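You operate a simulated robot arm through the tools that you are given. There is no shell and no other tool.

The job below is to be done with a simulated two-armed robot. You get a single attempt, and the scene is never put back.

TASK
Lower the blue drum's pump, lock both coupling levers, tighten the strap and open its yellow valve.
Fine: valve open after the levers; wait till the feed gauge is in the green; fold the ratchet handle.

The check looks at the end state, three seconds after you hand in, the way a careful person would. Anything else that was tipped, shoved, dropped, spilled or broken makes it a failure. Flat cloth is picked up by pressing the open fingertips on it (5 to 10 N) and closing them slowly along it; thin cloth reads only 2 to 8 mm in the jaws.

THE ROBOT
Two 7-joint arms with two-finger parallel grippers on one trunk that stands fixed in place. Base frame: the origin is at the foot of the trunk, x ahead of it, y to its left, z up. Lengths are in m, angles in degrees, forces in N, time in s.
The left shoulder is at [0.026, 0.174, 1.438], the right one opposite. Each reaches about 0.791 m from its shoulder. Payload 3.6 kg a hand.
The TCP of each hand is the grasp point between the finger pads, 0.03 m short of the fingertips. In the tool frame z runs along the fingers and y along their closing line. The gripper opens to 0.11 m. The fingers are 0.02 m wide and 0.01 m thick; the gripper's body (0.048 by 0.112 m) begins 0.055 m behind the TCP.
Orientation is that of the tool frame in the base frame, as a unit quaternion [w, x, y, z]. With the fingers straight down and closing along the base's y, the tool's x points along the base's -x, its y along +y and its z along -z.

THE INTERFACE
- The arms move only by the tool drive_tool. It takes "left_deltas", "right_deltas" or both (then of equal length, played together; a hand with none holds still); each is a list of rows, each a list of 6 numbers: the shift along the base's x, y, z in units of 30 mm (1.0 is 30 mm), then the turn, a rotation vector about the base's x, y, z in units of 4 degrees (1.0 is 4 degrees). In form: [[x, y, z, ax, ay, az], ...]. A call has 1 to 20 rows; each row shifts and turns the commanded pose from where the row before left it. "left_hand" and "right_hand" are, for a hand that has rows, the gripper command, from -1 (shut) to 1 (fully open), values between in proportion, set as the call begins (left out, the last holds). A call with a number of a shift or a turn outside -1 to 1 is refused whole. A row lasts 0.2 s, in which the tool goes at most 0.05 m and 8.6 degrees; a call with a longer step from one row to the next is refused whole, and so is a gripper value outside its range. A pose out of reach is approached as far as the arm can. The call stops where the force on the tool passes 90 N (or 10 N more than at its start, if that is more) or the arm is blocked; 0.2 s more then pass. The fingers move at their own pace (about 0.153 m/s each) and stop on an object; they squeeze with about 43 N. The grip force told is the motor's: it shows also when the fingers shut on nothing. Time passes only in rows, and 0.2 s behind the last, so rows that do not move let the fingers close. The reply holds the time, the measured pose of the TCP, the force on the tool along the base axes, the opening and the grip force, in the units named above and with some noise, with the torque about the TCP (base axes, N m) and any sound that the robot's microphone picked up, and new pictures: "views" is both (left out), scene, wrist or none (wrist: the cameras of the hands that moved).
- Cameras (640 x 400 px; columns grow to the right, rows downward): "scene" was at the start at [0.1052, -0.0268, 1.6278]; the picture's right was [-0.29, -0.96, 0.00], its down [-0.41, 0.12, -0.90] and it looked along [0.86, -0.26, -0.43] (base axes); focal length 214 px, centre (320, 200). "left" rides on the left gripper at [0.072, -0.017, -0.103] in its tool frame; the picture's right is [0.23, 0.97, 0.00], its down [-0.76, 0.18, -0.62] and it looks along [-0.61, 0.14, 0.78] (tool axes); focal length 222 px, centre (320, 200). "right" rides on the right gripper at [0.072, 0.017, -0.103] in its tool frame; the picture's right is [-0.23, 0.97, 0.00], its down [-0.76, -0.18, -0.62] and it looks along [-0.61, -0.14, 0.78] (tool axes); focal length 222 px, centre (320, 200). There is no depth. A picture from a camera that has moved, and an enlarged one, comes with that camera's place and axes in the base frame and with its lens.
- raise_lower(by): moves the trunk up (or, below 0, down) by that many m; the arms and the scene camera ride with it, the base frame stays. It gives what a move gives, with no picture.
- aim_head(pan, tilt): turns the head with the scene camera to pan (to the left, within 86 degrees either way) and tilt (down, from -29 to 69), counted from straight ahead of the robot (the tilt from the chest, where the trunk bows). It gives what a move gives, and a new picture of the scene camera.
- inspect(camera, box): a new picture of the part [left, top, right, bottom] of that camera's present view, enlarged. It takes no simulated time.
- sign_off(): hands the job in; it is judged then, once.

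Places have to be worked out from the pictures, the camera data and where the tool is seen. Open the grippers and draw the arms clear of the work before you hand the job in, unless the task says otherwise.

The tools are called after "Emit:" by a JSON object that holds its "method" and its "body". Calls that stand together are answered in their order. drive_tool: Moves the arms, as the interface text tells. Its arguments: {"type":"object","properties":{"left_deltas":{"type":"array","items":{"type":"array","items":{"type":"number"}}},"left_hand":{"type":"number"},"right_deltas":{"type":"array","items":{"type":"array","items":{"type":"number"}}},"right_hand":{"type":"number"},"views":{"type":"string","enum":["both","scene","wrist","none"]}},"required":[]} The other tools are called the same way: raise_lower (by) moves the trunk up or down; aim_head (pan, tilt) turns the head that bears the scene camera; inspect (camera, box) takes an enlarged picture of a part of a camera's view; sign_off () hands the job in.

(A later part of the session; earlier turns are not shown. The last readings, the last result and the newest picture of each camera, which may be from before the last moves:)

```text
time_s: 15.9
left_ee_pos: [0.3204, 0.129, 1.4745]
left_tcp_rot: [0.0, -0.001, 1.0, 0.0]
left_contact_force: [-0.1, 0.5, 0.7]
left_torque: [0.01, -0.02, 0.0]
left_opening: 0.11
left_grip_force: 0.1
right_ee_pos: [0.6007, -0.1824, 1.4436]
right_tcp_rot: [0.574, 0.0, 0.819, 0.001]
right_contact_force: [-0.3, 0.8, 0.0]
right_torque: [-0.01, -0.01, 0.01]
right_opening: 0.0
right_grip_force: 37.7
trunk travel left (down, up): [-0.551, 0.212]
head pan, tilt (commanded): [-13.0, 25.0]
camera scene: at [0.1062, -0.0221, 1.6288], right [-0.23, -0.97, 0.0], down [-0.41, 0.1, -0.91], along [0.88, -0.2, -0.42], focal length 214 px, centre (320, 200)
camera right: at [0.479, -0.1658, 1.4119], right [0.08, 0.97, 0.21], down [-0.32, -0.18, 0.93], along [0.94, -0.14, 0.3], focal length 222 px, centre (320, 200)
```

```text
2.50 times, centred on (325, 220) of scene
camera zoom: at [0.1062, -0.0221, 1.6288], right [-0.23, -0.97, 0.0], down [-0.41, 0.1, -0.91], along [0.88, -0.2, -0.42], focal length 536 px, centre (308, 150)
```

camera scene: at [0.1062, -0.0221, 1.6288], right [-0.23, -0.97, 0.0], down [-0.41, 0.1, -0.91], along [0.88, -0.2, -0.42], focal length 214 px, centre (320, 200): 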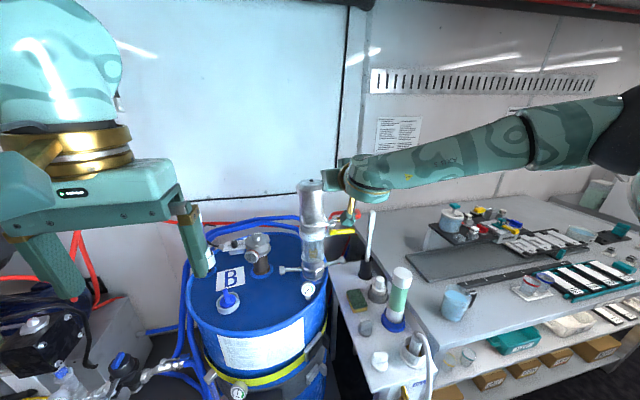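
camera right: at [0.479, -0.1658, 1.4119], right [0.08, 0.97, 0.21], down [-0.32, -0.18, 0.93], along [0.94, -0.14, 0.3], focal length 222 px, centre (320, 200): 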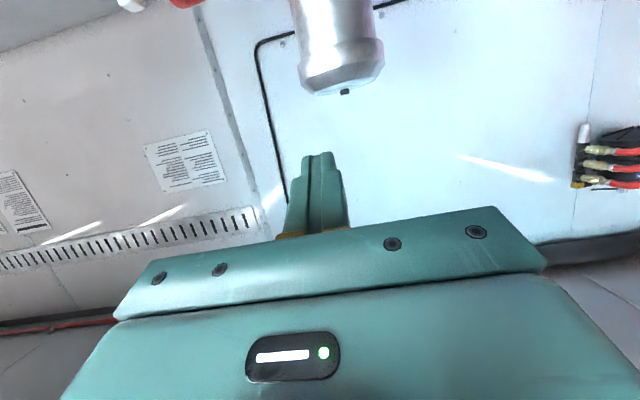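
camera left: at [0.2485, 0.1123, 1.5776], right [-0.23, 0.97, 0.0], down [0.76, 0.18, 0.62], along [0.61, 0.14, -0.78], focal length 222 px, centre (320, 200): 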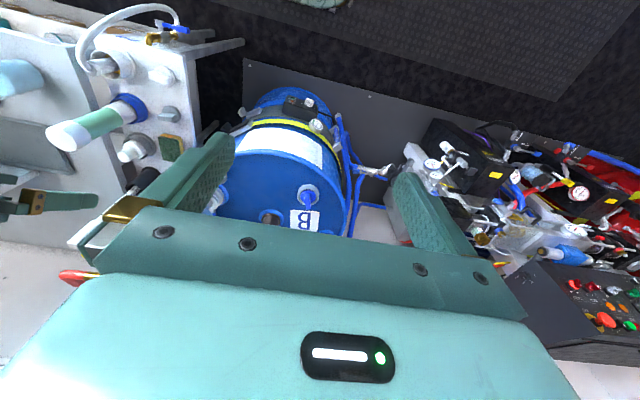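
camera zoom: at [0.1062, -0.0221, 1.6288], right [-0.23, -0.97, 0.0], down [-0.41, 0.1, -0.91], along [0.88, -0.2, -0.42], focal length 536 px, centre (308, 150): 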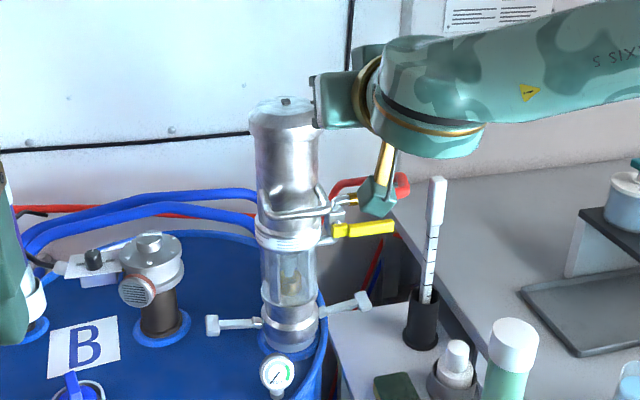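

The pump stays down. Now I'll withdraw the right hand and lower the trunk so that arms and camera come to lever height.

Emit:
{"method": "drive_tool", "body": {"right_deltas": [[-0.9, -0.1, 0, 0, 0, 0], [-0.9, -0.1, 0, 0, 0, 0], [-0.9, -0.1, 0, 0, 0, 0], [-0.9, -0.1, 0, 0, 0, 0], [-0.9, -0.1, 0, 0, 0, 0], [-0.9, -0.1, 0, 0, 0, 0], [-0.9, -0.1, 0, 0, 0, 0]], "views": "none"}}

Emit:
{"method": "raise_lower", "body": {"by": -0.35}}

Emit:
{"method": "aim_head", "body": {"pan": -12, "tilt": 25}}

```text
time_s: 17.5
left_ee_pos: [0.3208, 0.1303, 1.4755]
left_tcp_rot: [0.001, -0.001, 1.0, 0.0]
left_contact_force: [-0.1, -0.5, -0.3]
left_torque: [-0.01, 0.01, 0.02]
left_opening: 0.1104
left_grip_force: 0.0
right_ee_pos: [0.4318, -0.2004, 1.4465]
right_tcp_rot: [0.573, 0.0, 0.819, 0.0]
right_contact_force: [1.0, -0.2, -0.6]
right_torque: [-0.04, 0.01, 0.0]
right_opening: 0.0001
right_grip_force: 38.0
right hand out of reach, approached as far as the arm can: row 7
trunk travel left (down, up): [-0.551, 0.212]
head pan, tilt (commanded): [-13.0, 25.0]
```

```text
time_s: 20.9
left_ee_pos: [0.3193, 0.1289, 1.1248]
left_tcp_rot: [0.0, -0.001, 1.0, 0.0]
left_contact_force: [0.3, -0.4, 0.4]
left_torque: [0.0, 0.02, 0.02]
left_opening: 0.1105
left_grip_force: 0.1
right_ee_pos: [0.5058, -0.1967, 1.0016]
right_tcp_rot: [0.475, 0.0, 0.88, 0.0]
right_contact_force: [0.3, -0.4, 0.8]
right_torque: [0.01, 0.01, 0.0]
right_opening: 0.0
right_grip_force: 37.9
trunk travel left (down, up): [-0.201, 0.562]
head pan, tilt (commanded): [-13.0, 25.0]
```

```text
time_s: 21.5
left_ee_pos: [0.3213, 0.1287, 1.1256]
left_tcp_rot: [0.0, -0.001, 1.0, 0.0]
left_contact_force: [-0.1, -0.2, 0.2]
left_torque: [0.01, 0.01, 0.04]
left_opening: 0.1099
left_grip_force: 0.0
right_ee_pos: [0.5066, -0.198, 1.0006]
right_tcp_rot: [0.475, 0.0, 0.88, 0.0]
right_contact_force: [0.1, -0.5, 0.6]
right_torque: [0.0, 0.02, -0.02]
right_opening: 0.0
right_grip_force: 36.9
trunk travel left (down, up): [-0.201, 0.562]
head pan, tilt (commanded): [-12.0, 25.0]
camera scene: at [0.2164, -0.0194, 1.2732], right [-0.21, -0.98, 0.0], down [-0.41, 0.09, -0.91], along [0.89, -0.19, -0.42], focal length 214 px, centre (320, 200)
```

scene: 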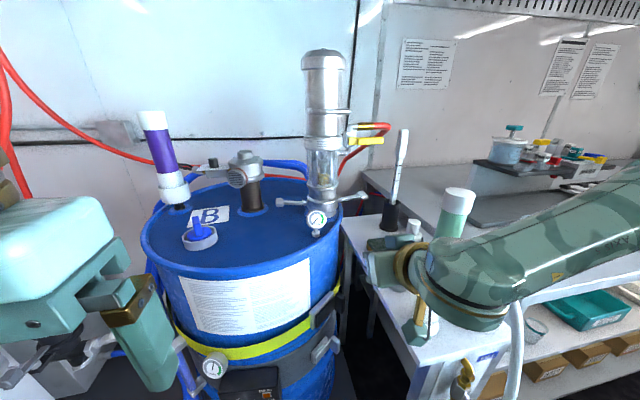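

The trunk bows forward as it lowers (the scene camera moved from x=0.106 to 0.216), so reach improves. Let me look at levers and ratchet from this new vantage and from the right wrist.

Emit:
{"method": "inspect", "body": {"camera": "scene", "box": [260, 120, 390, 250]}}

Emit:
{"method": "inspect", "body": {"camera": "right", "box": [0, 0, 640, 400]}}

Emit:
{"method": "inspect", "body": {"camera": "scene", "box": [180, 260, 370, 400]}}

```text
3.08 times, centred on (325, 185) of scene
camera zoom: at [0.2164, -0.0194, 1.2732], right [-0.21, -0.98, 0.0], down [-0.41, 0.09, -0.91], along [0.89, -0.19, -0.42], focal length 660 px, centre (305, 246)
```

zoom: 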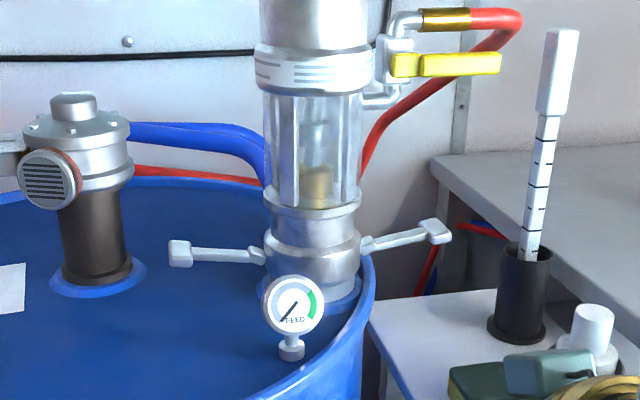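

```text
1.00 times, centred on (320, 200) of right (not enlarged: the box is as wide or as high as the picture)
camera zoom: at [0.3801, -0.1819, 0.9983], right [0.12, 0.97, 0.19], down [-0.1, -0.18, 0.98], along [0.99, -0.14, 0.08], focal length 222 px, centre (320, 200)
```

zoom: 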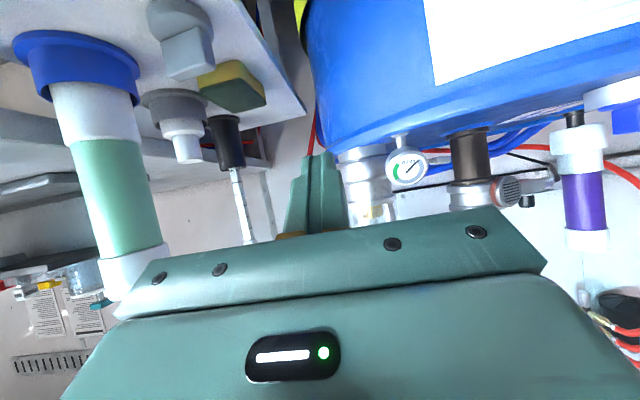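

```text
2.86 times, centred on (275, 330) of scene
camera zoom: at [0.2164, -0.0194, 1.2732], right [-0.21, -0.98, 0.0], down [-0.41, 0.09, -0.91], along [0.89, -0.19, -0.42], focal length 613 px, centre (449, -171)
```

zoom: 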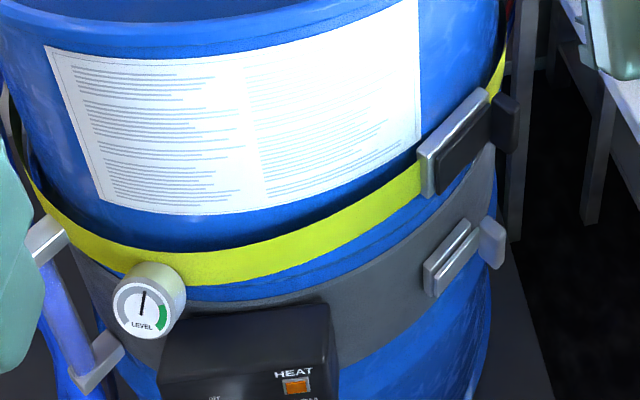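

The gauge by the pump is labelled FEED (needle low, green sector on the right); LEVEL is a separate one. Lever pads read near (0.797, -0.02, 1.00) and (0.797, -0.28, 1.00), with drum top near z≈0.955, so the levers must fold upward along the pump. Before advancing the right arm I'll check where its elbow is relative to the tall tube on the side table.

Emit:
{"method": "aim_head", "body": {"pan": -50, "tilt": 25}}

```text
time_s: 22.5
left_ee_pos: [0.32, 0.128, 1.1262]
left_tcp_rot: [0.0, -0.001, 1.0, 0.0]
left_contact_force: [-0.1, 0.1, -0.2]
left_torque: [-0.03, -0.04, -0.03]
left_opening: 0.1099
left_grip_force: 0.1
right_ee_pos: [0.5068, -0.1971, 1.001]
right_tcp_rot: [0.475, 0.0, 0.88, 0.0]
right_contact_force: [-0.1, 0.1, 0.1]
right_torque: [-0.03, 0.01, -0.01]
right_opening: 0.0
right_grip_force: 38.3
trunk travel left (down, up): [-0.201, 0.562]
head pan, tilt (commanded): [-50.0, 25.0]
camera scene: at [0.1856, -0.0708, 1.2732], right [-0.77, -0.64, 0.0], down [-0.27, 0.32, -0.91], along [0.58, -0.69, -0.42], focal length 214 px, centre (320, 200)
```

scene: 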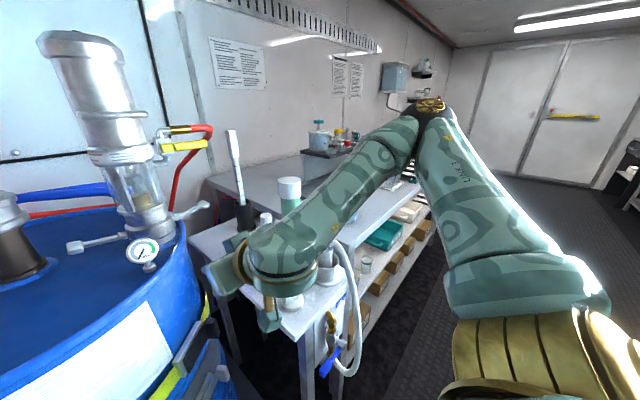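

The right elbow is well above and to the side, and the tall tube stands around (0.64, -0.46) — clear of the planned path. I'll move the closed right fingers to in front of and below the right lever (y≈-0.275), short of it, and check.

Emit:
{"method": "drive_tool", "body": {"right_deltas": [[0.75, -0.52, -0.24, 0, 0, 0], [0.75, -0.52, -0.24, 0, 0, 0], [0.75, -0.52, -0.24, 0, 0, 0], [0.75, -0.52, -0.24, 0, 0, 0], [0.75, -0.52, -0.24, 0, 0, 0]]}}

Emit:
{"method": "inspect", "body": {"camera": "scene", "box": [40, 140, 300, 340]}}

```text
time_s: 23.7
left_ee_pos: [0.3205, 0.1291, 1.1252]
left_tcp_rot: [0.0, -0.001, 1.0, 0.0]
left_contact_force: [0.9, 0.4, -0.3]
left_torque: [-0.02, 0.03, -0.01]
left_opening: 0.1101
left_grip_force: 0.0
right_ee_pos: [0.6183, -0.2757, 0.9651]
right_tcp_rot: [0.475, 0.0, 0.88, 0.0]
right_contact_force: [0.3, 0.0, 1.2]
right_torque: [-0.02, 0.02, 0.0]
right_opening: 0.0
right_grip_force: 37.3
trunk travel left (down, up): [-0.201, 0.562]
head pan, tilt (commanded): [-50.0, 25.0]
camera scene: at [0.186, -0.0713, 1.2731], right [-0.77, -0.64, 0.0], down [-0.27, 0.32, -0.91], along [0.58, -0.69, -0.42], focal length 214 px, centre (320, 200)
camera right: at [0.4931, -0.2598, 0.9634], right [0.12, 0.97, 0.19], down [-0.1, -0.18, 0.98], along [0.99, -0.14, 0.08], focal length 222 px, centre (320, 200)
```

scene: 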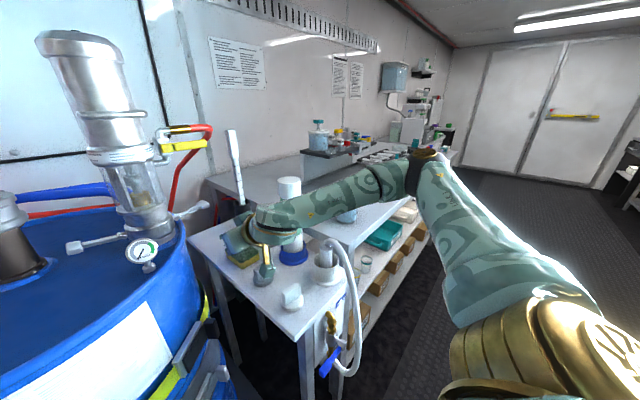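
right: 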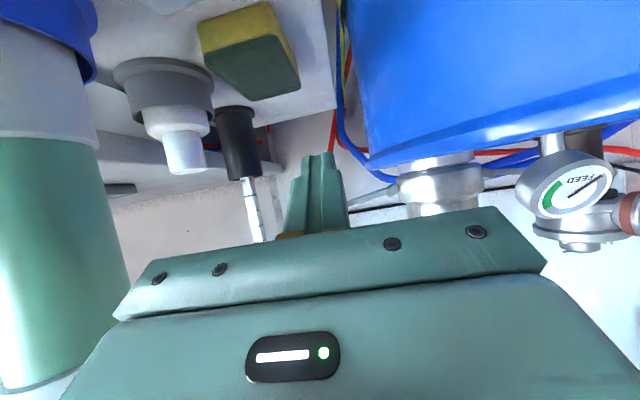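

```text
2.00 times, centred on (170, 240) of scene
camera zoom: at [0.186, -0.0713, 1.2731], right [-0.77, -0.64, 0.0], down [-0.27, 0.32, -0.91], along [0.58, -0.69, -0.42], focal length 429 px, centre (620, 120)
```

zoom: 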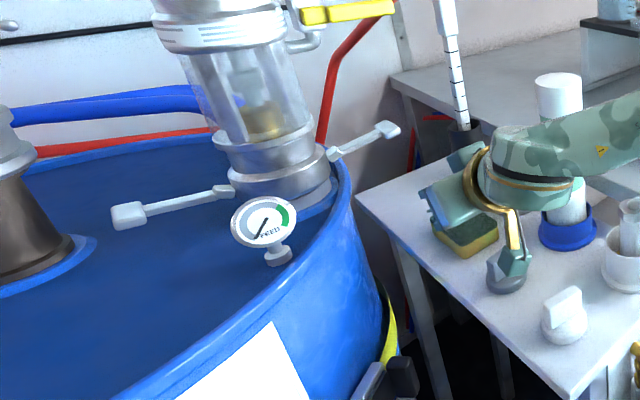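

Lever root seen at about (0.797, -0.198, 0.991) and the rim ends near y=-0.225, so y=-0.275 is outside the drum. I'll advance part way under the right lever's line.

Emit:
{"method": "drive_tool", "body": {"right_deltas": [[0.75, 0, -0.05, 0, 0, 0], [0.75, 0, -0.05, 0, 0, 0], [0.75, 0, -0.05, 0, 0, 0], [0.75, 0, -0.05, 0, 0, 0]]}}

Emit:
{"method": "inspect", "body": {"camera": "scene", "box": [40, 140, 300, 340]}}

Emit:
{"method": "inspect", "body": {"camera": "right", "box": [240, 100, 520, 260]}}

```text
time_s: 24.7
left_ee_pos: [0.3215, 0.1293, 1.1237]
left_tcp_rot: [-0.001, -0.002, 1.0, 0.0]
left_contact_force: [0.2, 0.1, -0.1]
left_torque: [0.02, 0.01, -0.01]
left_opening: 0.11
left_grip_force: 0.1
right_ee_pos: [0.7095, -0.276, 0.9598]
right_tcp_rot: [0.475, 0.0, 0.88, 0.0]
right_contact_force: [-0.1, -0.4, 0.2]
right_torque: [0.02, -0.02, 0.01]
right_opening: 0.0003
right_grip_force: 37.7
trunk travel left (down, up): [-0.201, 0.562]
head pan, tilt (commanded): [-50.0, 25.0]
camera scene: at [0.186, -0.0708, 1.2731], right [-0.77, -0.64, 0.0], down [-0.27, 0.32, -0.91], along [0.58, -0.69, -0.42], focal length 214 px, centre (320, 200)
camera right: at [0.5832, -0.2599, 0.9569], right [0.12, 0.97, 0.19], down [-0.1, -0.18, 0.98], along [0.99, -0.14, 0.08], focal length 222 px, centre (320, 200)
```

scene: 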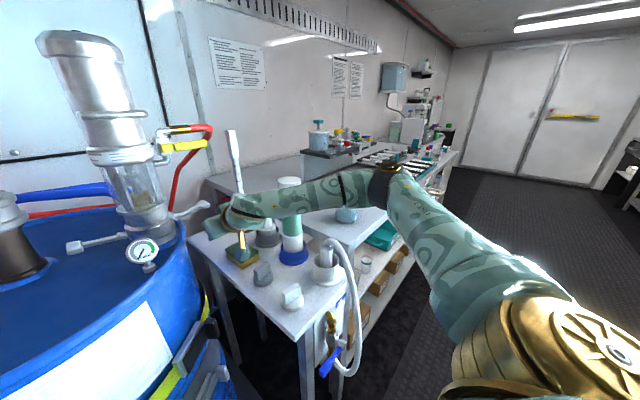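
right: 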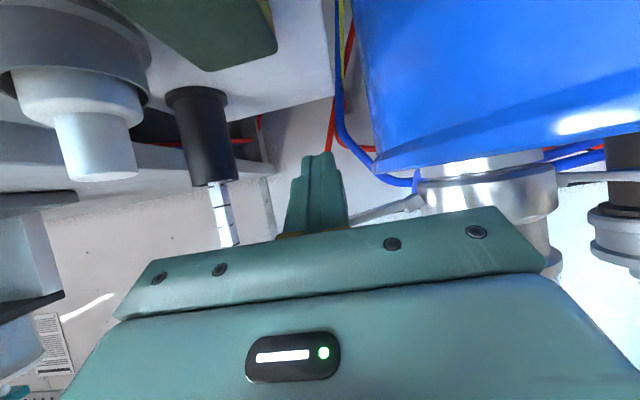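

```text
2.00 times, centred on (170, 240) of scene
camera zoom: at [0.186, -0.0708, 1.2731], right [-0.77, -0.64, 0.0], down [-0.27, 0.32, -0.91], along [0.58, -0.69, -0.42], focal length 429 px, centre (620, 120)
```

zoom: 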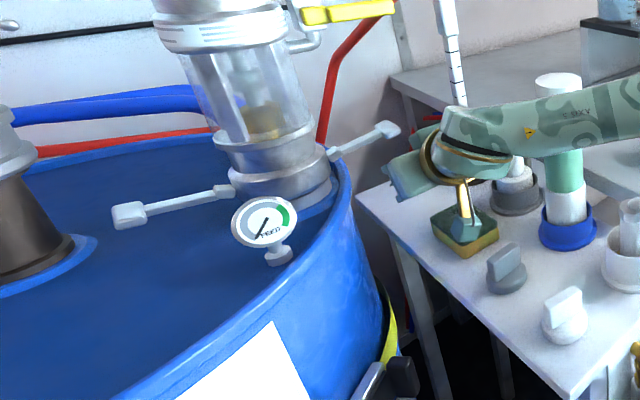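

```text
2.29 times, centred on (380, 180) of right
camera zoom: at [0.5832, -0.2599, 0.9569], right [0.12, 0.97, 0.19], down [-0.1, -0.18, 0.98], along [0.99, -0.14, 0.08], focal length 508 px, centre (183, 246)
```

zoom: 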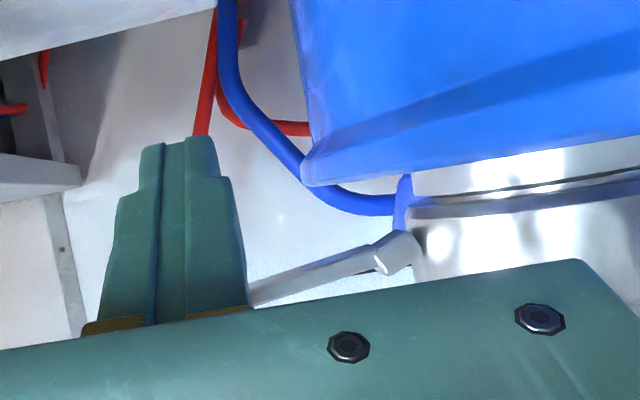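

The lever's underside at y≈-0.27 is near z=0.994; fingertips are at z≈0.943, so they pass under it. I'll advance 8 cm.

Emit:
{"method": "drive_tool", "body": {"right_deltas": [[0.7, 0, 0, 0, 0, 0], [0.7, 0, 0, 0, 0, 0], [0.7, 0, 0, 0, 0, 0], [0.6, 0, 0, 0, 0, 0]]}}

Emit:
{"method": "inspect", "body": {"camera": "scene", "box": [80, 140, 300, 280]}}

Emit:
{"method": "inspect", "body": {"camera": "right", "box": [240, 100, 520, 260]}}

```text
time_s: 25.7
left_ee_pos: [0.3201, 0.1285, 1.1236]
left_tcp_rot: [-0.002, 0.0, 1.0, 0.0]
left_contact_force: [-0.7, 0.9, -0.6]
left_torque: [0.02, 0.01, 0.04]
left_opening: 0.1099
left_grip_force: 0.0
right_ee_pos: [0.7908, -0.2765, 0.9582]
right_tcp_rot: [0.475, 0.001, 0.88, 0.0]
right_contact_force: [0.3, -0.4, 0.3]
right_torque: [0.05, 0.04, 0.03]
right_opening: 0.0
right_grip_force: 37.8
trunk travel left (down, up): [-0.201, 0.562]
head pan, tilt (commanded): [-50.0, 25.0]
camera scene: at [0.1859, -0.0706, 1.2732], right [-0.77, -0.64, 0.0], down [-0.27, 0.32, -0.91], along [0.58, -0.69, -0.42], focal length 214 px, centre (320, 200)
camera right: at [0.6644, -0.2599, 0.9555], right [0.13, 0.97, 0.19], down [-0.1, -0.18, 0.98], along [0.99, -0.14, 0.08], focal length 222 px, centre (320, 200)
```

scene: 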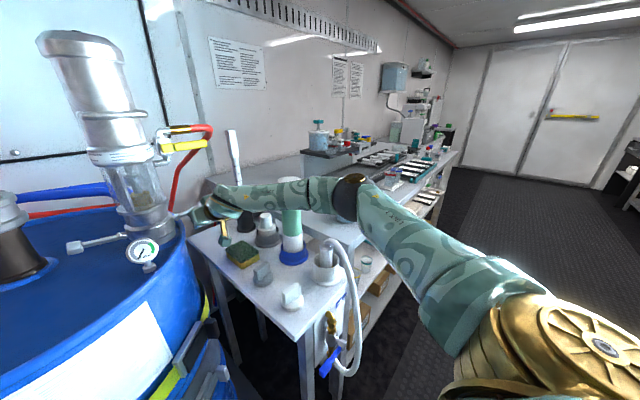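
right: 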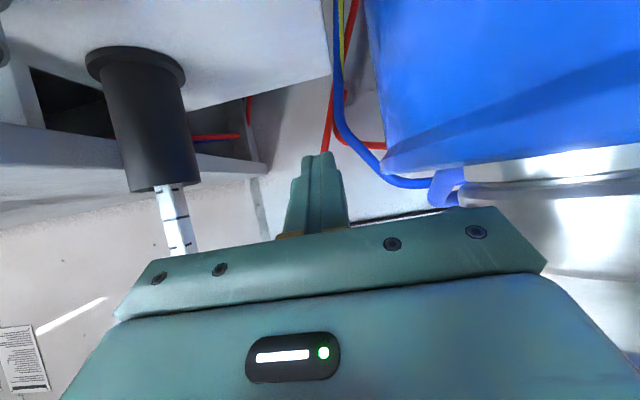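

```text
2.86 times, centred on (190, 210) of scene
camera zoom: at [0.1859, -0.0706, 1.2732], right [-0.77, -0.64, 0.0], down [-0.27, 0.32, -0.91], along [0.58, -0.69, -0.42], focal length 613 px, centre (691, 171)
```

zoom: 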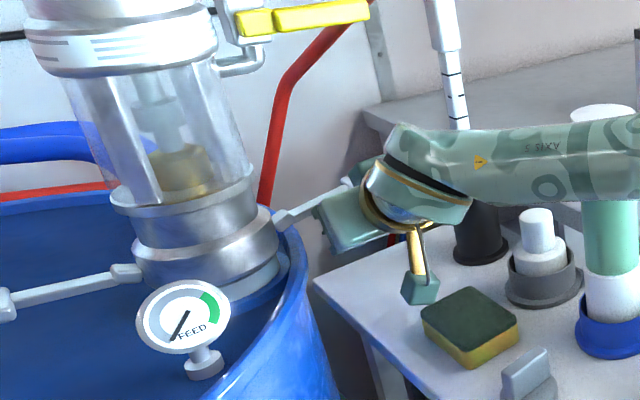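

```text
2.29 times, centred on (380, 180) of right
camera zoom: at [0.6644, -0.2599, 0.9555], right [0.13, 0.97, 0.19], down [-0.1, -0.18, 0.98], along [0.99, -0.14, 0.08], focal length 508 px, centre (183, 246)
```

zoom: 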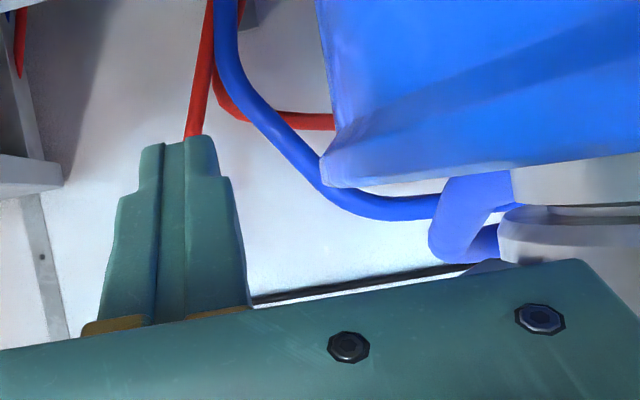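

Fingers should now be under the lever's outer part. I'll raise slowly to feel for contact.

Emit:
{"method": "drive_tool", "body": {"right_deltas": [[0, 0, 0.25, 0, 0, 0], [0, 0, 0.25, 0, 0, 0], [0, 0, 0.25, 0, 0, 0], [0, 0, 0.25, 0, 0, 0], [0, 0, 0.25, 0, 0, 0]], "views": "none"}}

Emit:
{"method": "inspect", "body": {"camera": "scene", "box": [80, 140, 300, 280]}}

```text
time_s: 26.9
left_ee_pos: [0.3202, 0.1279, 1.1248]
left_tcp_rot: [0.0, 0.0, 1.0, 0.001]
left_contact_force: [-0.1, 0.7, 0.0]
left_torque: [0.02, -0.01, 0.02]
left_opening: 0.1103
left_grip_force: 0.0
right_ee_pos: [0.7915, -0.2757, 0.9978]
right_tcp_rot: [0.474, 0.001, 0.88, -0.001]
right_contact_force: [-1.2, 0.0, 0.2]
right_torque: [-0.01, -0.02, 0.01]
right_opening: 0.0
right_grip_force: 38.2
trunk travel left (down, up): [-0.201, 0.562]
head pan, tilt (commanded): [-50.0, 25.0]
```

```text
2.86 times, centred on (190, 210) of scene
camera zoom: at [0.1855, -0.0707, 1.2732], right [-0.77, -0.64, 0.0], down [-0.27, 0.32, -0.91], along [0.58, -0.69, -0.42], focal length 613 px, centre (691, 171)
```

zoom: 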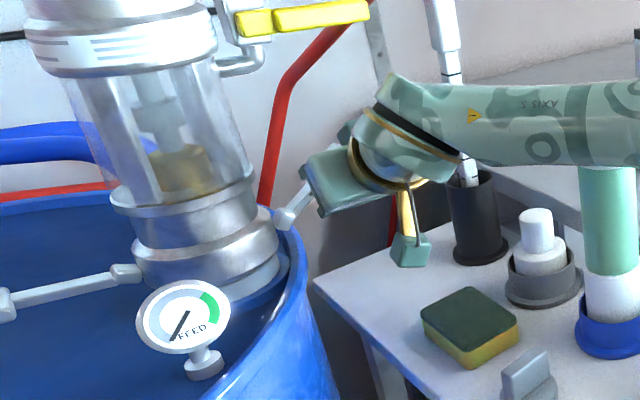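

The lever is rotating up with almost no force. I'll follow its arc: up and inwards, to about 75°.

Emit:
{"method": "drive_tool", "body": {"right_deltas": [[0, 0.04, 0.28, 0, 0, 0], [0, 0.04, 0.28, 0, 0, 0], [0, 0.125, 0.29, 0, 0, 0], [0, 0.125, 0.29, 0, 0, 0], [0, 0.18, 0.24, 0, 0, 0], [0, 0.18, 0.24, 0, 0, 0], [0, 0.25, 0.19, 0, 0, 0], [0, 0.25, 0.19, 0, 0, 0]]}}

Emit:
{"method": "inspect", "body": {"camera": "scene", "box": [80, 140, 300, 280]}}

```text
time_s: 28.7
left_ee_pos: [0.3216, 0.1227, 1.1233]
left_tcp_rot: [-0.001, -0.001, 1.0, 0.002]
left_contact_force: [0.8, -0.1, 0.8]
left_torque: [0.0, 0.02, 0.04]
left_opening: 0.1101
left_grip_force: 0.1
right_ee_pos: [0.7933, -0.2514, 1.0521]
right_tcp_rot: [0.472, 0.006, 0.882, -0.001]
right_contact_force: [-6.0, -32.3, -14.9]
right_torque: [0.48, -0.3, 0.56]
right_opening: 0.0
right_grip_force: 37.7
trunk travel left (down, up): [-0.201, 0.562]
head pan, tilt (commanded): [-50.0, 25.0]
camera scene: at [0.1865, -0.0776, 1.2724], right [-0.77, -0.64, 0.0], down [-0.27, 0.33, -0.9], along [0.58, -0.69, -0.43], focal length 214 px, centre (320, 200)
camera right: at [0.666, -0.2328, 1.0497], right [0.14, 0.97, 0.19], down [-0.1, -0.18, 0.98], along [0.99, -0.15, 0.07], focal length 222 px, centre (320, 200)
```

scene: 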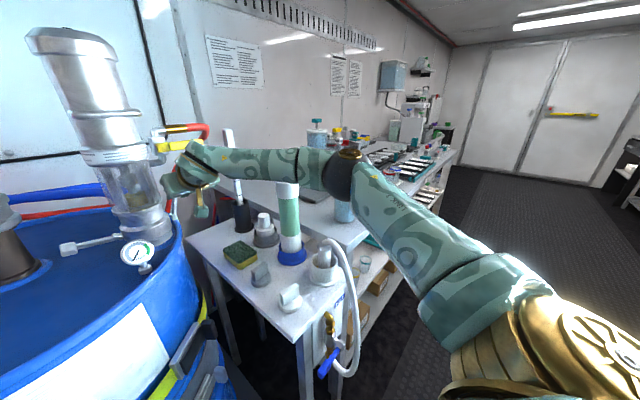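
right: 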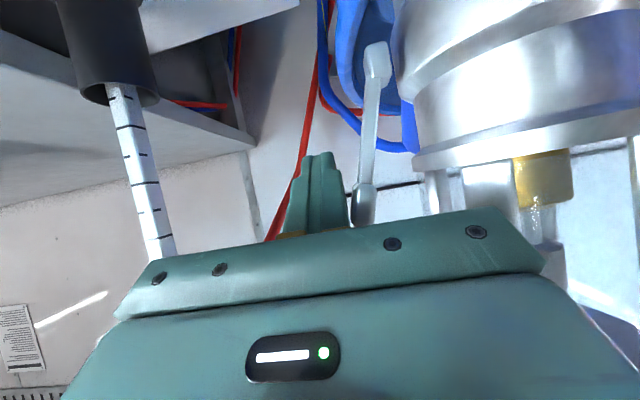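

```text
2.86 times, centred on (190, 210) of scene
camera zoom: at [0.1865, -0.0776, 1.2724], right [-0.77, -0.64, 0.0], down [-0.27, 0.33, -0.9], along [0.58, -0.69, -0.43], focal length 613 px, centre (691, 171)
```

zoom: 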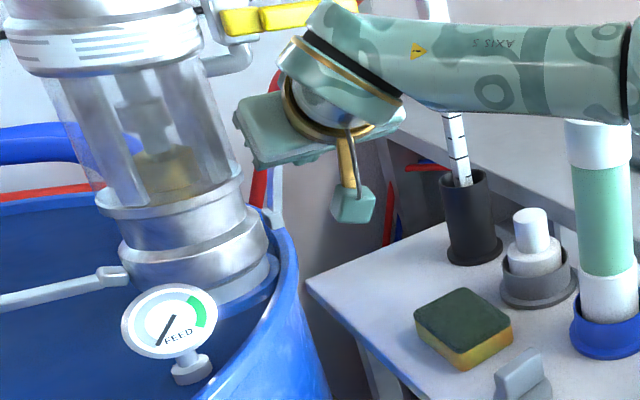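

The right lever stands about 75° up and now resists with ~35 N, as a cam near locking would. I'll keep pushing inward along the arc while easing back slightly in x to keep the gripper plate off the pump.

Emit:
{"method": "drive_tool", "body": {"right_deltas": [[-0.15, 0.15, 0.06, 0, 0, 0], [-0.15, 0.15, 0.06, 0, 0, 0], [-0.1, 0.2, 0.05, 0, 0, 0], [-0.1, 0.2, 0.05, 0, 0, 0]]}}

Emit:
{"method": "inspect", "body": {"camera": "scene", "box": [80, 120, 300, 260]}}

```text
time_s: 29.7
left_ee_pos: [0.3254, 0.1221, 1.1255]
left_tcp_rot: [-0.002, 0.007, 1.0, 0.004]
left_contact_force: [-0.9, -0.7, -0.2]
left_torque: [0.06, -0.08, 0.02]
left_opening: 0.1097
left_grip_force: 0.1
right_ee_pos: [0.7753, -0.2476, 1.0568]
right_tcp_rot: [0.473, 0.021, 0.881, -0.007]
right_contact_force: [10.7, -65.3, -10.2]
right_torque: [0.8, 0.19, -0.04]
right_opening: 0.0
right_grip_force: 37.5
trunk travel left (down, up): [-0.201, 0.562]
head pan, tilt (commanded): [-50.0, 25.0]
camera scene: at [0.1857, -0.0686, 1.2721], right [-0.8, -0.6, 0.0], down [-0.26, 0.35, -0.9], along [0.54, -0.72, -0.43], focal length 214 px, centre (320, 200)
camera right: at [0.6495, -0.226, 1.0551], right [0.17, 0.97, 0.2], down [-0.11, -0.18, 0.98], along [0.98, -0.19, 0.07], focal length 222 px, centre (320, 200)
```

scene: 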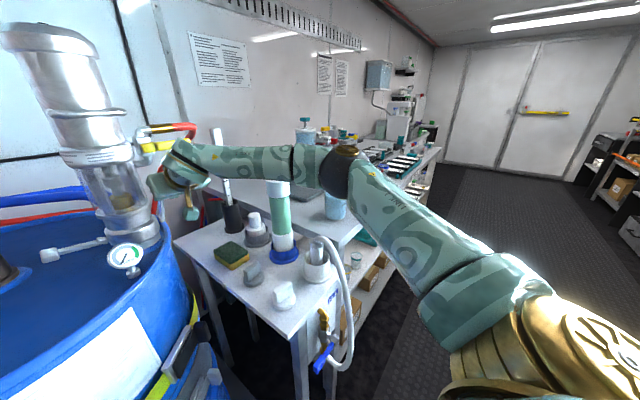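
right: 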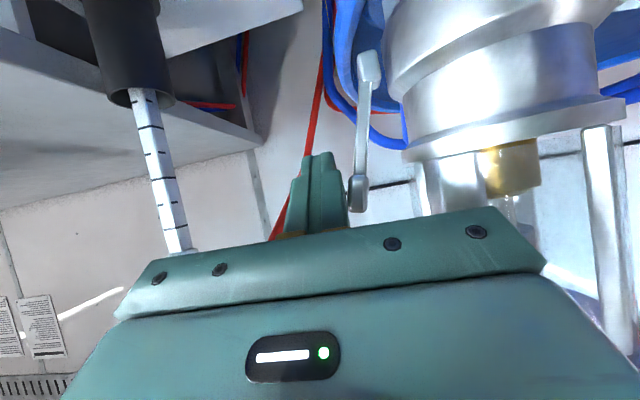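

```text
2.86 times, centred on (190, 190) of scene
camera zoom: at [0.1857, -0.0686, 1.2721], right [-0.8, -0.6, 0.0], down [-0.26, 0.35, -0.9], along [0.54, -0.72, -0.43], focal length 613 px, centre (691, 229)
```

zoom: 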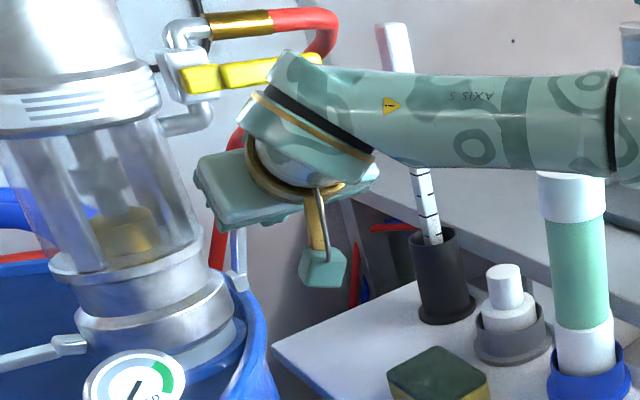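

The force climbed to 65 N while the lever stays near 75° from horizontal, so it has likely met its stop. I'll back off the push and see where the lever rests.

Emit:
{"method": "drive_tool", "body": {"right_deltas": [[0, -0.4, -0.05, 0, 0, 0], [0, -0.5, 0, 0, 0, 0], [0, -0.5, 0, 0, 0, 0], [0, -0.5, 0, 0, 0, 0]]}}

Emit:
{"method": "inspect", "body": {"camera": "right", "box": [280, 20, 500, 240]}}

Emit:
{"method": "inspect", "body": {"camera": "scene", "box": [40, 100, 260, 260]}}

```text
time_s: 30.7
left_ee_pos: [0.3199, 0.1296, 1.1258]
left_tcp_rot: [0.0, 0.001, 1.0, 0.001]
left_contact_force: [0.6, -0.9, 0.8]
left_torque: [0.02, 0.02, 0.03]
left_opening: 0.1103
left_grip_force: 0.1
right_ee_pos: [0.7764, -0.2746, 1.0635]
right_tcp_rot: [0.477, -0.001, 0.879, 0.001]
right_contact_force: [0.5, -0.6, 0.0]
right_torque: [0.01, -0.01, 0.04]
right_opening: 0.0001
right_grip_force: 37.9
trunk travel left (down, up): [-0.201, 0.562]
head pan, tilt (commanded): [-50.0, 25.0]
camera scene: at [0.186, -0.0719, 1.2733], right [-0.76, -0.64, 0.0], down [-0.27, 0.32, -0.91], along [0.58, -0.69, -0.42], focal length 214 px, centre (320, 200)
camera right: at [0.6496, -0.2597, 1.0602], right [0.12, 0.97, 0.19], down [-0.11, -0.18, 0.98], along [0.99, -0.14, 0.08], focal length 222 px, centre (320, 200)
```

scene: 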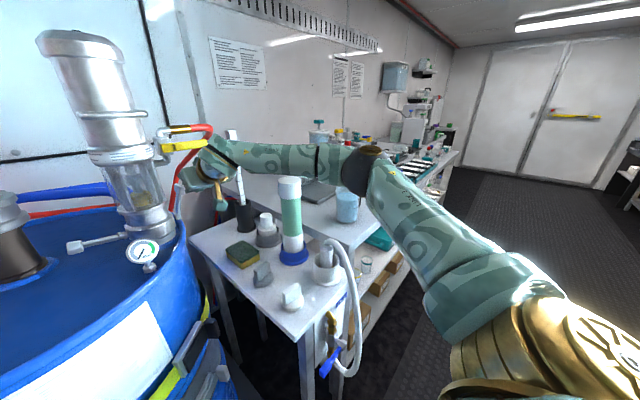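
right: 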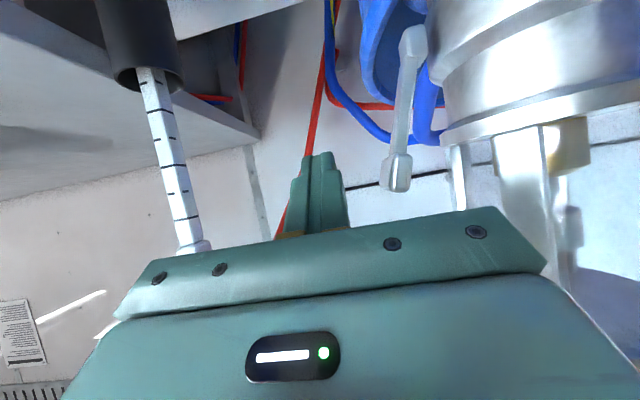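

```text
1.82 times, centred on (390, 130) of right
camera zoom: at [0.6496, -0.2597, 1.0602], right [0.12, 0.97, 0.19], down [-0.11, -0.18, 0.98], along [0.99, -0.14, 0.08], focal length 404 px, centre (193, 327)
```

zoom: 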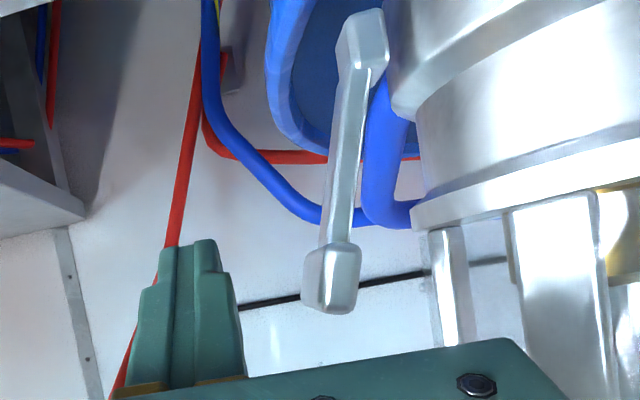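

```text
2.50 times, centred on (150, 180) of scene
camera zoom: at [0.186, -0.0719, 1.2733], right [-0.76, -0.64, 0.0], down [-0.27, 0.32, -0.91], along [0.58, -0.69, -0.42], focal length 536 px, centre (745, 250)
```

zoom: 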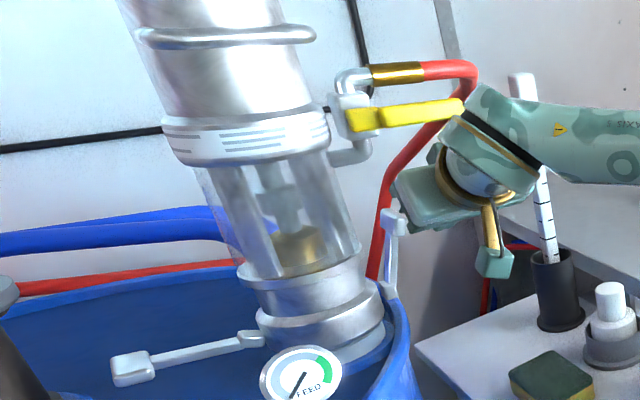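

The right lever stays standing at about 74° (root (−0.208, 0.991), pad (−0.229, 1.065)) — it's at its stop. I'll withdraw the right hand straight back and look left at the other arm's surroundings.

Emit:
{"method": "drive_tool", "body": {"right_deltas": [[-0.8, 0, 0, 0, 0, 0], [-0.9, 0, 0, 0, 0, 0], [-0.9, 0, 0, 0, 0, 0], [-0.9, 0, 0, 0, 0, 0], [-0.9, 0, 0, 0, 0, 0], [-0.9, 0, 0, 0, 0, 0], [-0.9, 0, 0, 0, 0, 0], [-0.9, 0, 0, 0, 0, 0]], "views": "wrist"}}

Emit:
{"method": "aim_head", "body": {"pan": 20, "tilt": 25}}

```text
time_s: 32.5
left_ee_pos: [0.3198, 0.1278, 1.1245]
left_tcp_rot: [0.0, -0.001, 1.0, 0.0]
left_contact_force: [0.1, 0.3, 0.2]
left_torque: [0.01, -0.03, 0.03]
left_opening: 0.1097
left_grip_force: 0.0
right_ee_pos: [0.5599, -0.2773, 1.064]
right_tcp_rot: [0.475, 0.0, 0.88, 0.001]
right_contact_force: [-0.1, -0.2, 0.2]
right_torque: [-0.01, -0.02, 0.01]
right_opening: 0.0001
right_grip_force: 37.8
trunk travel left (down, up): [-0.201, 0.562]
head pan, tilt (commanded): [-50.0, 25.0]
camera right: at [0.4335, -0.2596, 1.0603], right [0.12, 0.97, 0.19], down [-0.1, -0.18, 0.98], along [0.99, -0.14, 0.08], focal length 222 px, centre (320, 200)
```

right: 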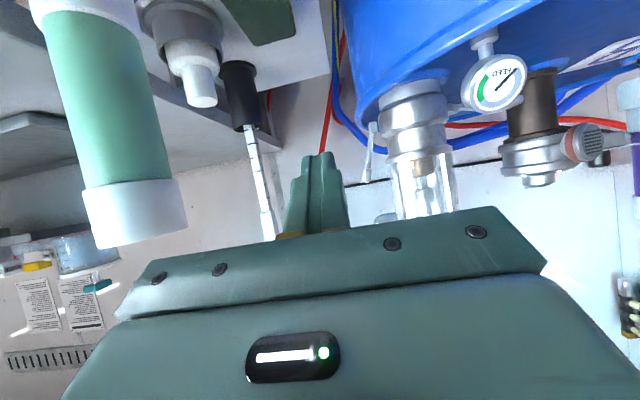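

```text
time_s: 33.9
left_ee_pos: [0.3213, 0.1288, 1.125]
left_tcp_rot: [0.0, -0.001, 1.0, 0.0]
left_contact_force: [0.9, 0.8, 0.0]
left_torque: [-0.01, -0.01, 0.0]
left_opening: 0.1101
left_grip_force: 0.1
right_ee_pos: [0.5617, -0.2761, 1.0627]
right_tcp_rot: [0.475, 0.001, 0.88, -0.001]
right_contact_force: [0.1, 1.3, 0.1]
right_torque: [0.02, -0.02, -0.03]
right_opening: 0.0
right_grip_force: 37.9
trunk travel left (down, up): [-0.201, 0.562]
head pan, tilt (commanded): [20.0, 25.0]
camera scene: at [0.2129, 0.0311, 1.2732], right [0.34, -0.94, 0.0], down [-0.4, -0.14, -0.91], along [0.85, 0.31, -0.42], focal length 214 px, centre (320, 200)
```

scene: 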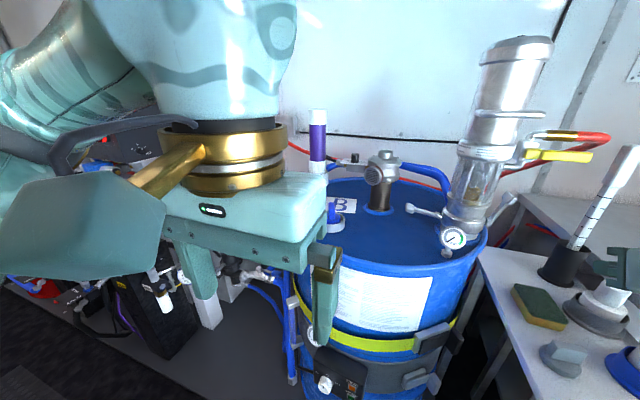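

The left arm's surroundings are clear (equipment lies lower and further left). I'll close the left hand and pitch its fingers forward while moving it part of the way toward the left lever.

Emit:
{"method": "drive_tool", "body": {"left_deltas": [[0.5, -0.1, 0, 0, -1, 0], [0.5, -0.1, 0, 0, -1, 0], [0.5, -0.1, 0, 0, -1, 0], [0.5, -0.1, 0, 0, -1, 0], [0.5, -0.1, 0, 0, -1, 0], [0.5, -0.1, 0, 0, -1, 0], [0.5, -0.1, 0, 0, -1, 0], [0.5, -0.1, 0, 0, -1, 0], [0.5, -0.1, 0, 0, -1, 0], [0.5, -0.1, 0, 0, -1, 0], [0.5, -0.1, 0, 0, -1, 0], [0.5, -0.1, 0, 0, -1, 0], [0.5, -0.1, 0, 0, -1, 0]], "left_hand": -1}}

```text
time_s: 36.7
left_ee_pos: [0.5182, 0.0883, 1.1242]
left_tcp_rot: [0.438, -0.001, 0.899, 0.0]
left_contact_force: [-0.1, 0.0, 0.0]
left_torque: [-0.01, 0.01, 0.02]
left_opening: 0.0
left_grip_force: 37.5
right_ee_pos: [0.5603, -0.2759, 1.0629]
right_tcp_rot: [0.474, 0.0, 0.88, 0.0]
right_contact_force: [0.4, -1.0, -0.5]
right_torque: [0.03, 0.01, -0.02]
right_opening: 0.0
right_grip_force: 37.7
trunk travel left (down, up): [-0.201, 0.562]
head pan, tilt (commanded): [20.0, 25.0]
camera scene: at [0.2131, 0.031, 1.2732], right [0.34, -0.94, 0.0], down [-0.4, -0.14, -0.91], along [0.85, 0.31, -0.42], focal length 214 px, centre (320, 200)
camera left: at [0.3911, 0.0708, 1.1309], right [-0.14, 0.97, -0.18], down [-0.02, 0.18, 0.98], along [0.99, 0.14, 0.0], focal length 222 px, centre (320, 200)
```

scene: 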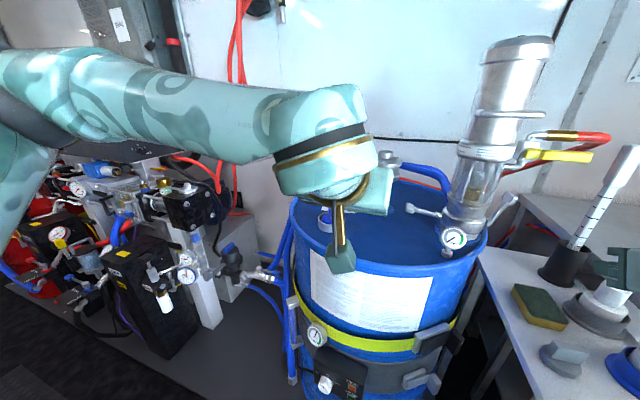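
left: 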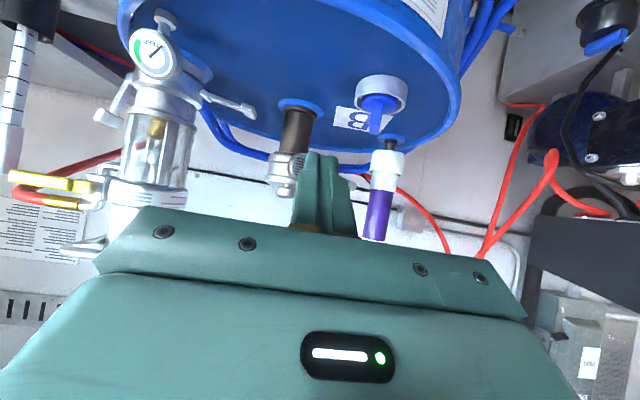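

The left lever pad re-triangulates to (0.797, -0.025, 1.0). I'll yaw the left hand about -30° and bring it to a pre-approach spot left-front of the lever, above the drum top.

Emit:
{"method": "drive_tool", "body": {"left_deltas": [[0.7, -0.25, -0.4, 0, 0, -0.94], [0.7, -0.25, -0.4, 0, 0, -0.94], [0.7, -0.25, -0.4, 0, 0, -0.94], [0.7, -0.25, -0.4, 0, 0, -0.94], [0.7, -0.25, -0.4, 0, 0, -0.94], [0.7, -0.25, -0.4, 0, 0, -0.94], [0.7, -0.25, -0.4, 0, 0, -0.94], [0.7, -0.25, -0.4, 0, 0, -0.94]], "views": "wrist"}}

Emit:
{"method": "aim_head", "body": {"pan": -5, "tilt": 28}}

```text
time_s: 38.5
left_ee_pos: [0.6826, 0.0292, 1.0283]
left_tcp_rot: [0.423, 0.233, 0.868, -0.114]
left_contact_force: [-0.3, 0.7, 0.9]
left_torque: [0.02, 0.02, 0.01]
left_opening: 0.0
left_grip_force: 37.9
right_ee_pos: [0.5609, -0.2754, 1.0616]
right_tcp_rot: [0.475, 0.0, 0.88, 0.0]
right_contact_force: [0.4, -0.2, 0.4]
right_torque: [-0.03, -0.01, 0.0]
right_opening: 0.0003
right_grip_force: 37.9
trunk travel left (down, up): [-0.201, 0.562]
head pan, tilt (commanded): [20.0, 25.0]
camera left: at [0.5654, 0.078, 1.0344], right [0.37, 0.91, -0.18], down [0.07, 0.17, 0.98], along [0.93, -0.37, 0.0], focal length 222 px, centre (320, 200)
```

left: 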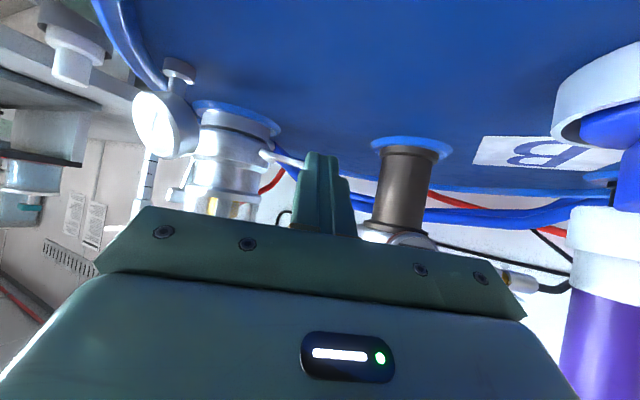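

```text
time_s: 39.4
left_ee_pos: [0.6824, 0.031, 1.0284]
left_tcp_rot: [0.423, 0.232, 0.868, -0.114]
left_contact_force: [-0.7, -0.4, 0.9]
left_torque: [0.02, -0.03, -0.01]
left_opening: 0.0
left_grip_force: 38.4
right_ee_pos: [0.5604, -0.2749, 1.0631]
right_tcp_rot: [0.475, 0.0, 0.88, 0.0]
right_contact_force: [-0.2, 0.3, 0.3]
right_torque: [-0.01, 0.04, -0.02]
right_opening: 0.0001
right_grip_force: 37.4
trunk travel left (down, up): [-0.201, 0.562]
head pan, tilt (commanded): [-5.0, 28.0]
camera scene: at [0.2173, -0.0082, 1.2684], right [-0.09, -1.0, 0.0], down [-0.47, 0.04, -0.88], along [0.88, -0.08, -0.47], focal length 214 px, centre (320, 200)
```

scene: 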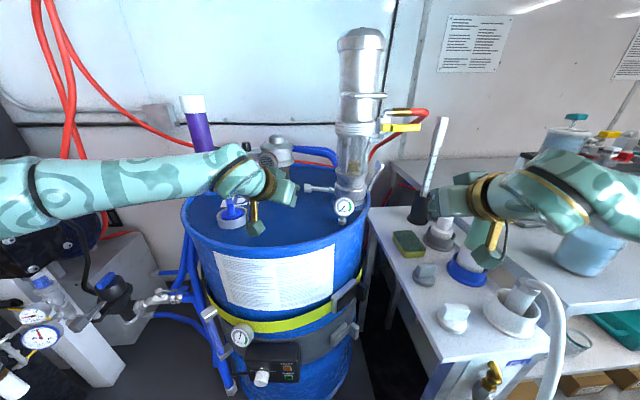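

Now zoom in on both views to check finger/lever alignment.

Emit:
{"method": "inspect", "body": {"camera": "left", "box": [160, 80, 440, 260]}}

Emit:
{"method": "inspect", "body": {"camera": "scene", "box": [220, 130, 400, 250]}}

```text
2.22 times, centred on (300, 170) of left
camera zoom: at [0.5646, 0.0781, 1.0348], right [0.37, 0.91, -0.18], down [0.07, 0.17, 0.98], along [0.93, -0.37, 0.0], focal length 494 px, centre (364, 267)
```

zoom: 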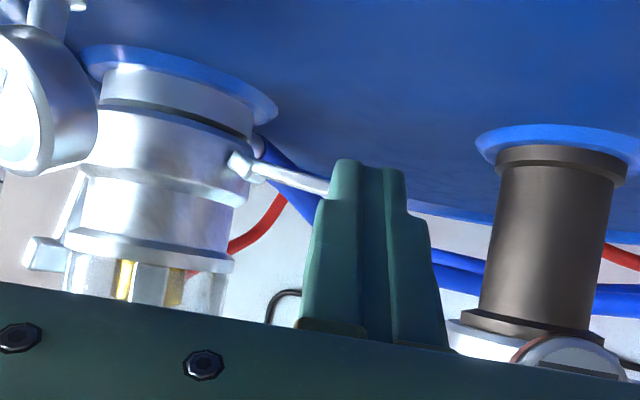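

```text
3.33 times, centred on (310, 190) of scene
camera zoom: at [0.2173, -0.0082, 1.2684], right [-0.09, -1.0, 0.0], down [-0.47, 0.04, -0.88], along [0.88, -0.08, -0.47], focal length 715 px, centre (353, 233)
```

zoom: 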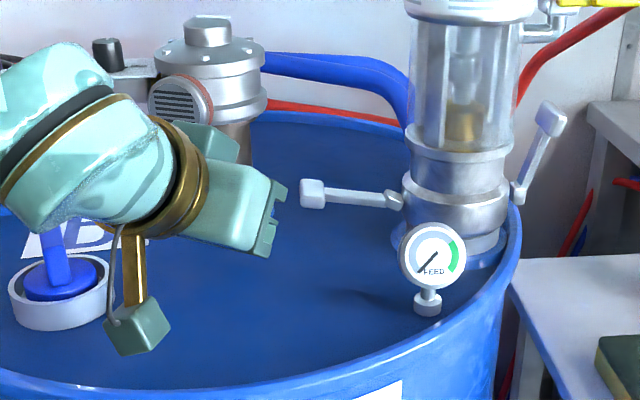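

The lever pad reads z≈1.00 (underside ≈0.988) and the drum lid ≈0.945, leaving a narrow slot. I'll lower the left hand so the fingertip's lowest corner is near z≈0.952, still short of the lever.

Emit:
{"method": "drive_tool", "body": {"left_deltas": [[0, 0, -0.5, 0, 0, 0], [0, 0, -0.5, 0, 0, 0], [0, 0, -0.4, 0, 0, 0], [0, 0, -0.2, 0, 0, 0]]}}

Emit:
{"method": "inspect", "body": {"camera": "left", "box": [160, 80, 440, 260]}}

Emit:
{"method": "inspect", "body": {"camera": "scene", "box": [220, 130, 400, 250]}}

```text
time_s: 40.4
left_ee_pos: [0.6832, 0.0303, 0.9815]
left_tcp_rot: [0.423, 0.233, 0.868, -0.114]
left_contact_force: [0.0, 0.5, -0.5]
left_torque: [-0.04, 0.01, -0.01]
left_opening: 0.0002
left_grip_force: 37.4
right_ee_pos: [0.5608, -0.2757, 1.0625]
right_tcp_rot: [0.475, 0.0, 0.88, 0.001]
right_contact_force: [-0.4, -0.2, 0.7]
right_torque: [-0.02, 0.0, -0.02]
right_opening: 0.0
right_grip_force: 37.8
trunk travel left (down, up): [-0.201, 0.562]
head pan, tilt (commanded): [-5.0, 28.0]
camera scene: at [0.2173, -0.0083, 1.2684], right [-0.09, -1.0, 0.0], down [-0.47, 0.04, -0.88], along [0.88, -0.08, -0.47], focal length 214 px, centre (320, 200)
camera left: at [0.5652, 0.0778, 0.9867], right [0.37, 0.91, -0.18], down [0.07, 0.17, 0.98], along [0.93, -0.37, 0.0], focal length 222 px, centre (320, 200)
```

scene: 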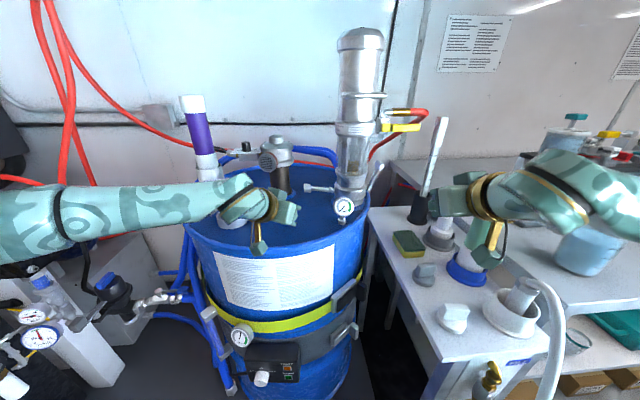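
left: 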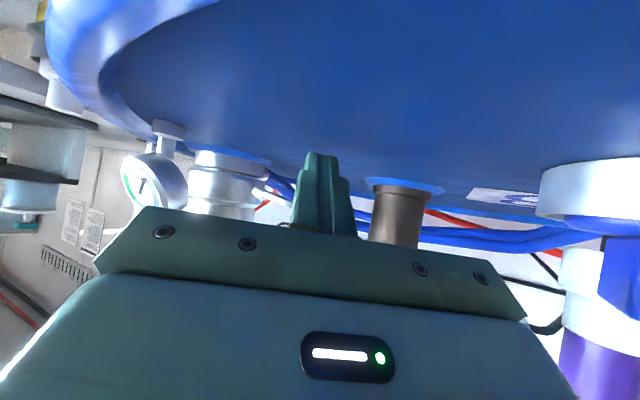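

```text
2.22 times, centred on (300, 170) of left
camera zoom: at [0.5652, 0.0778, 0.9867], right [0.37, 0.91, -0.18], down [0.07, 0.17, 0.98], along [0.93, -0.37, 0.0], focal length 494 px, centre (364, 267)
```

zoom: 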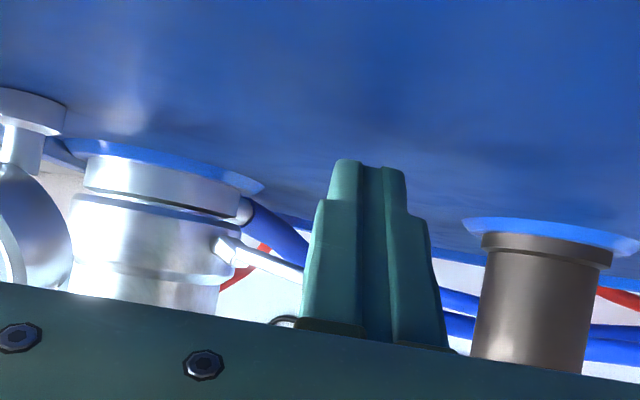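

```text
3.33 times, centred on (310, 190) of scene
camera zoom: at [0.2173, -0.0083, 1.2684], right [-0.09, -1.0, 0.0], down [-0.47, 0.04, -0.88], along [0.88, -0.08, -0.47], focal length 715 px, centre (353, 233)
```

zoom: 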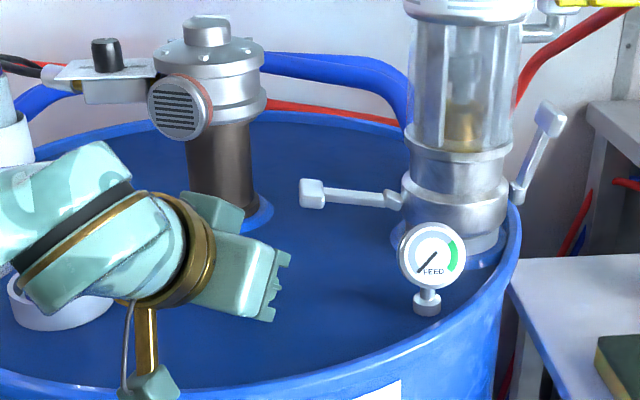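

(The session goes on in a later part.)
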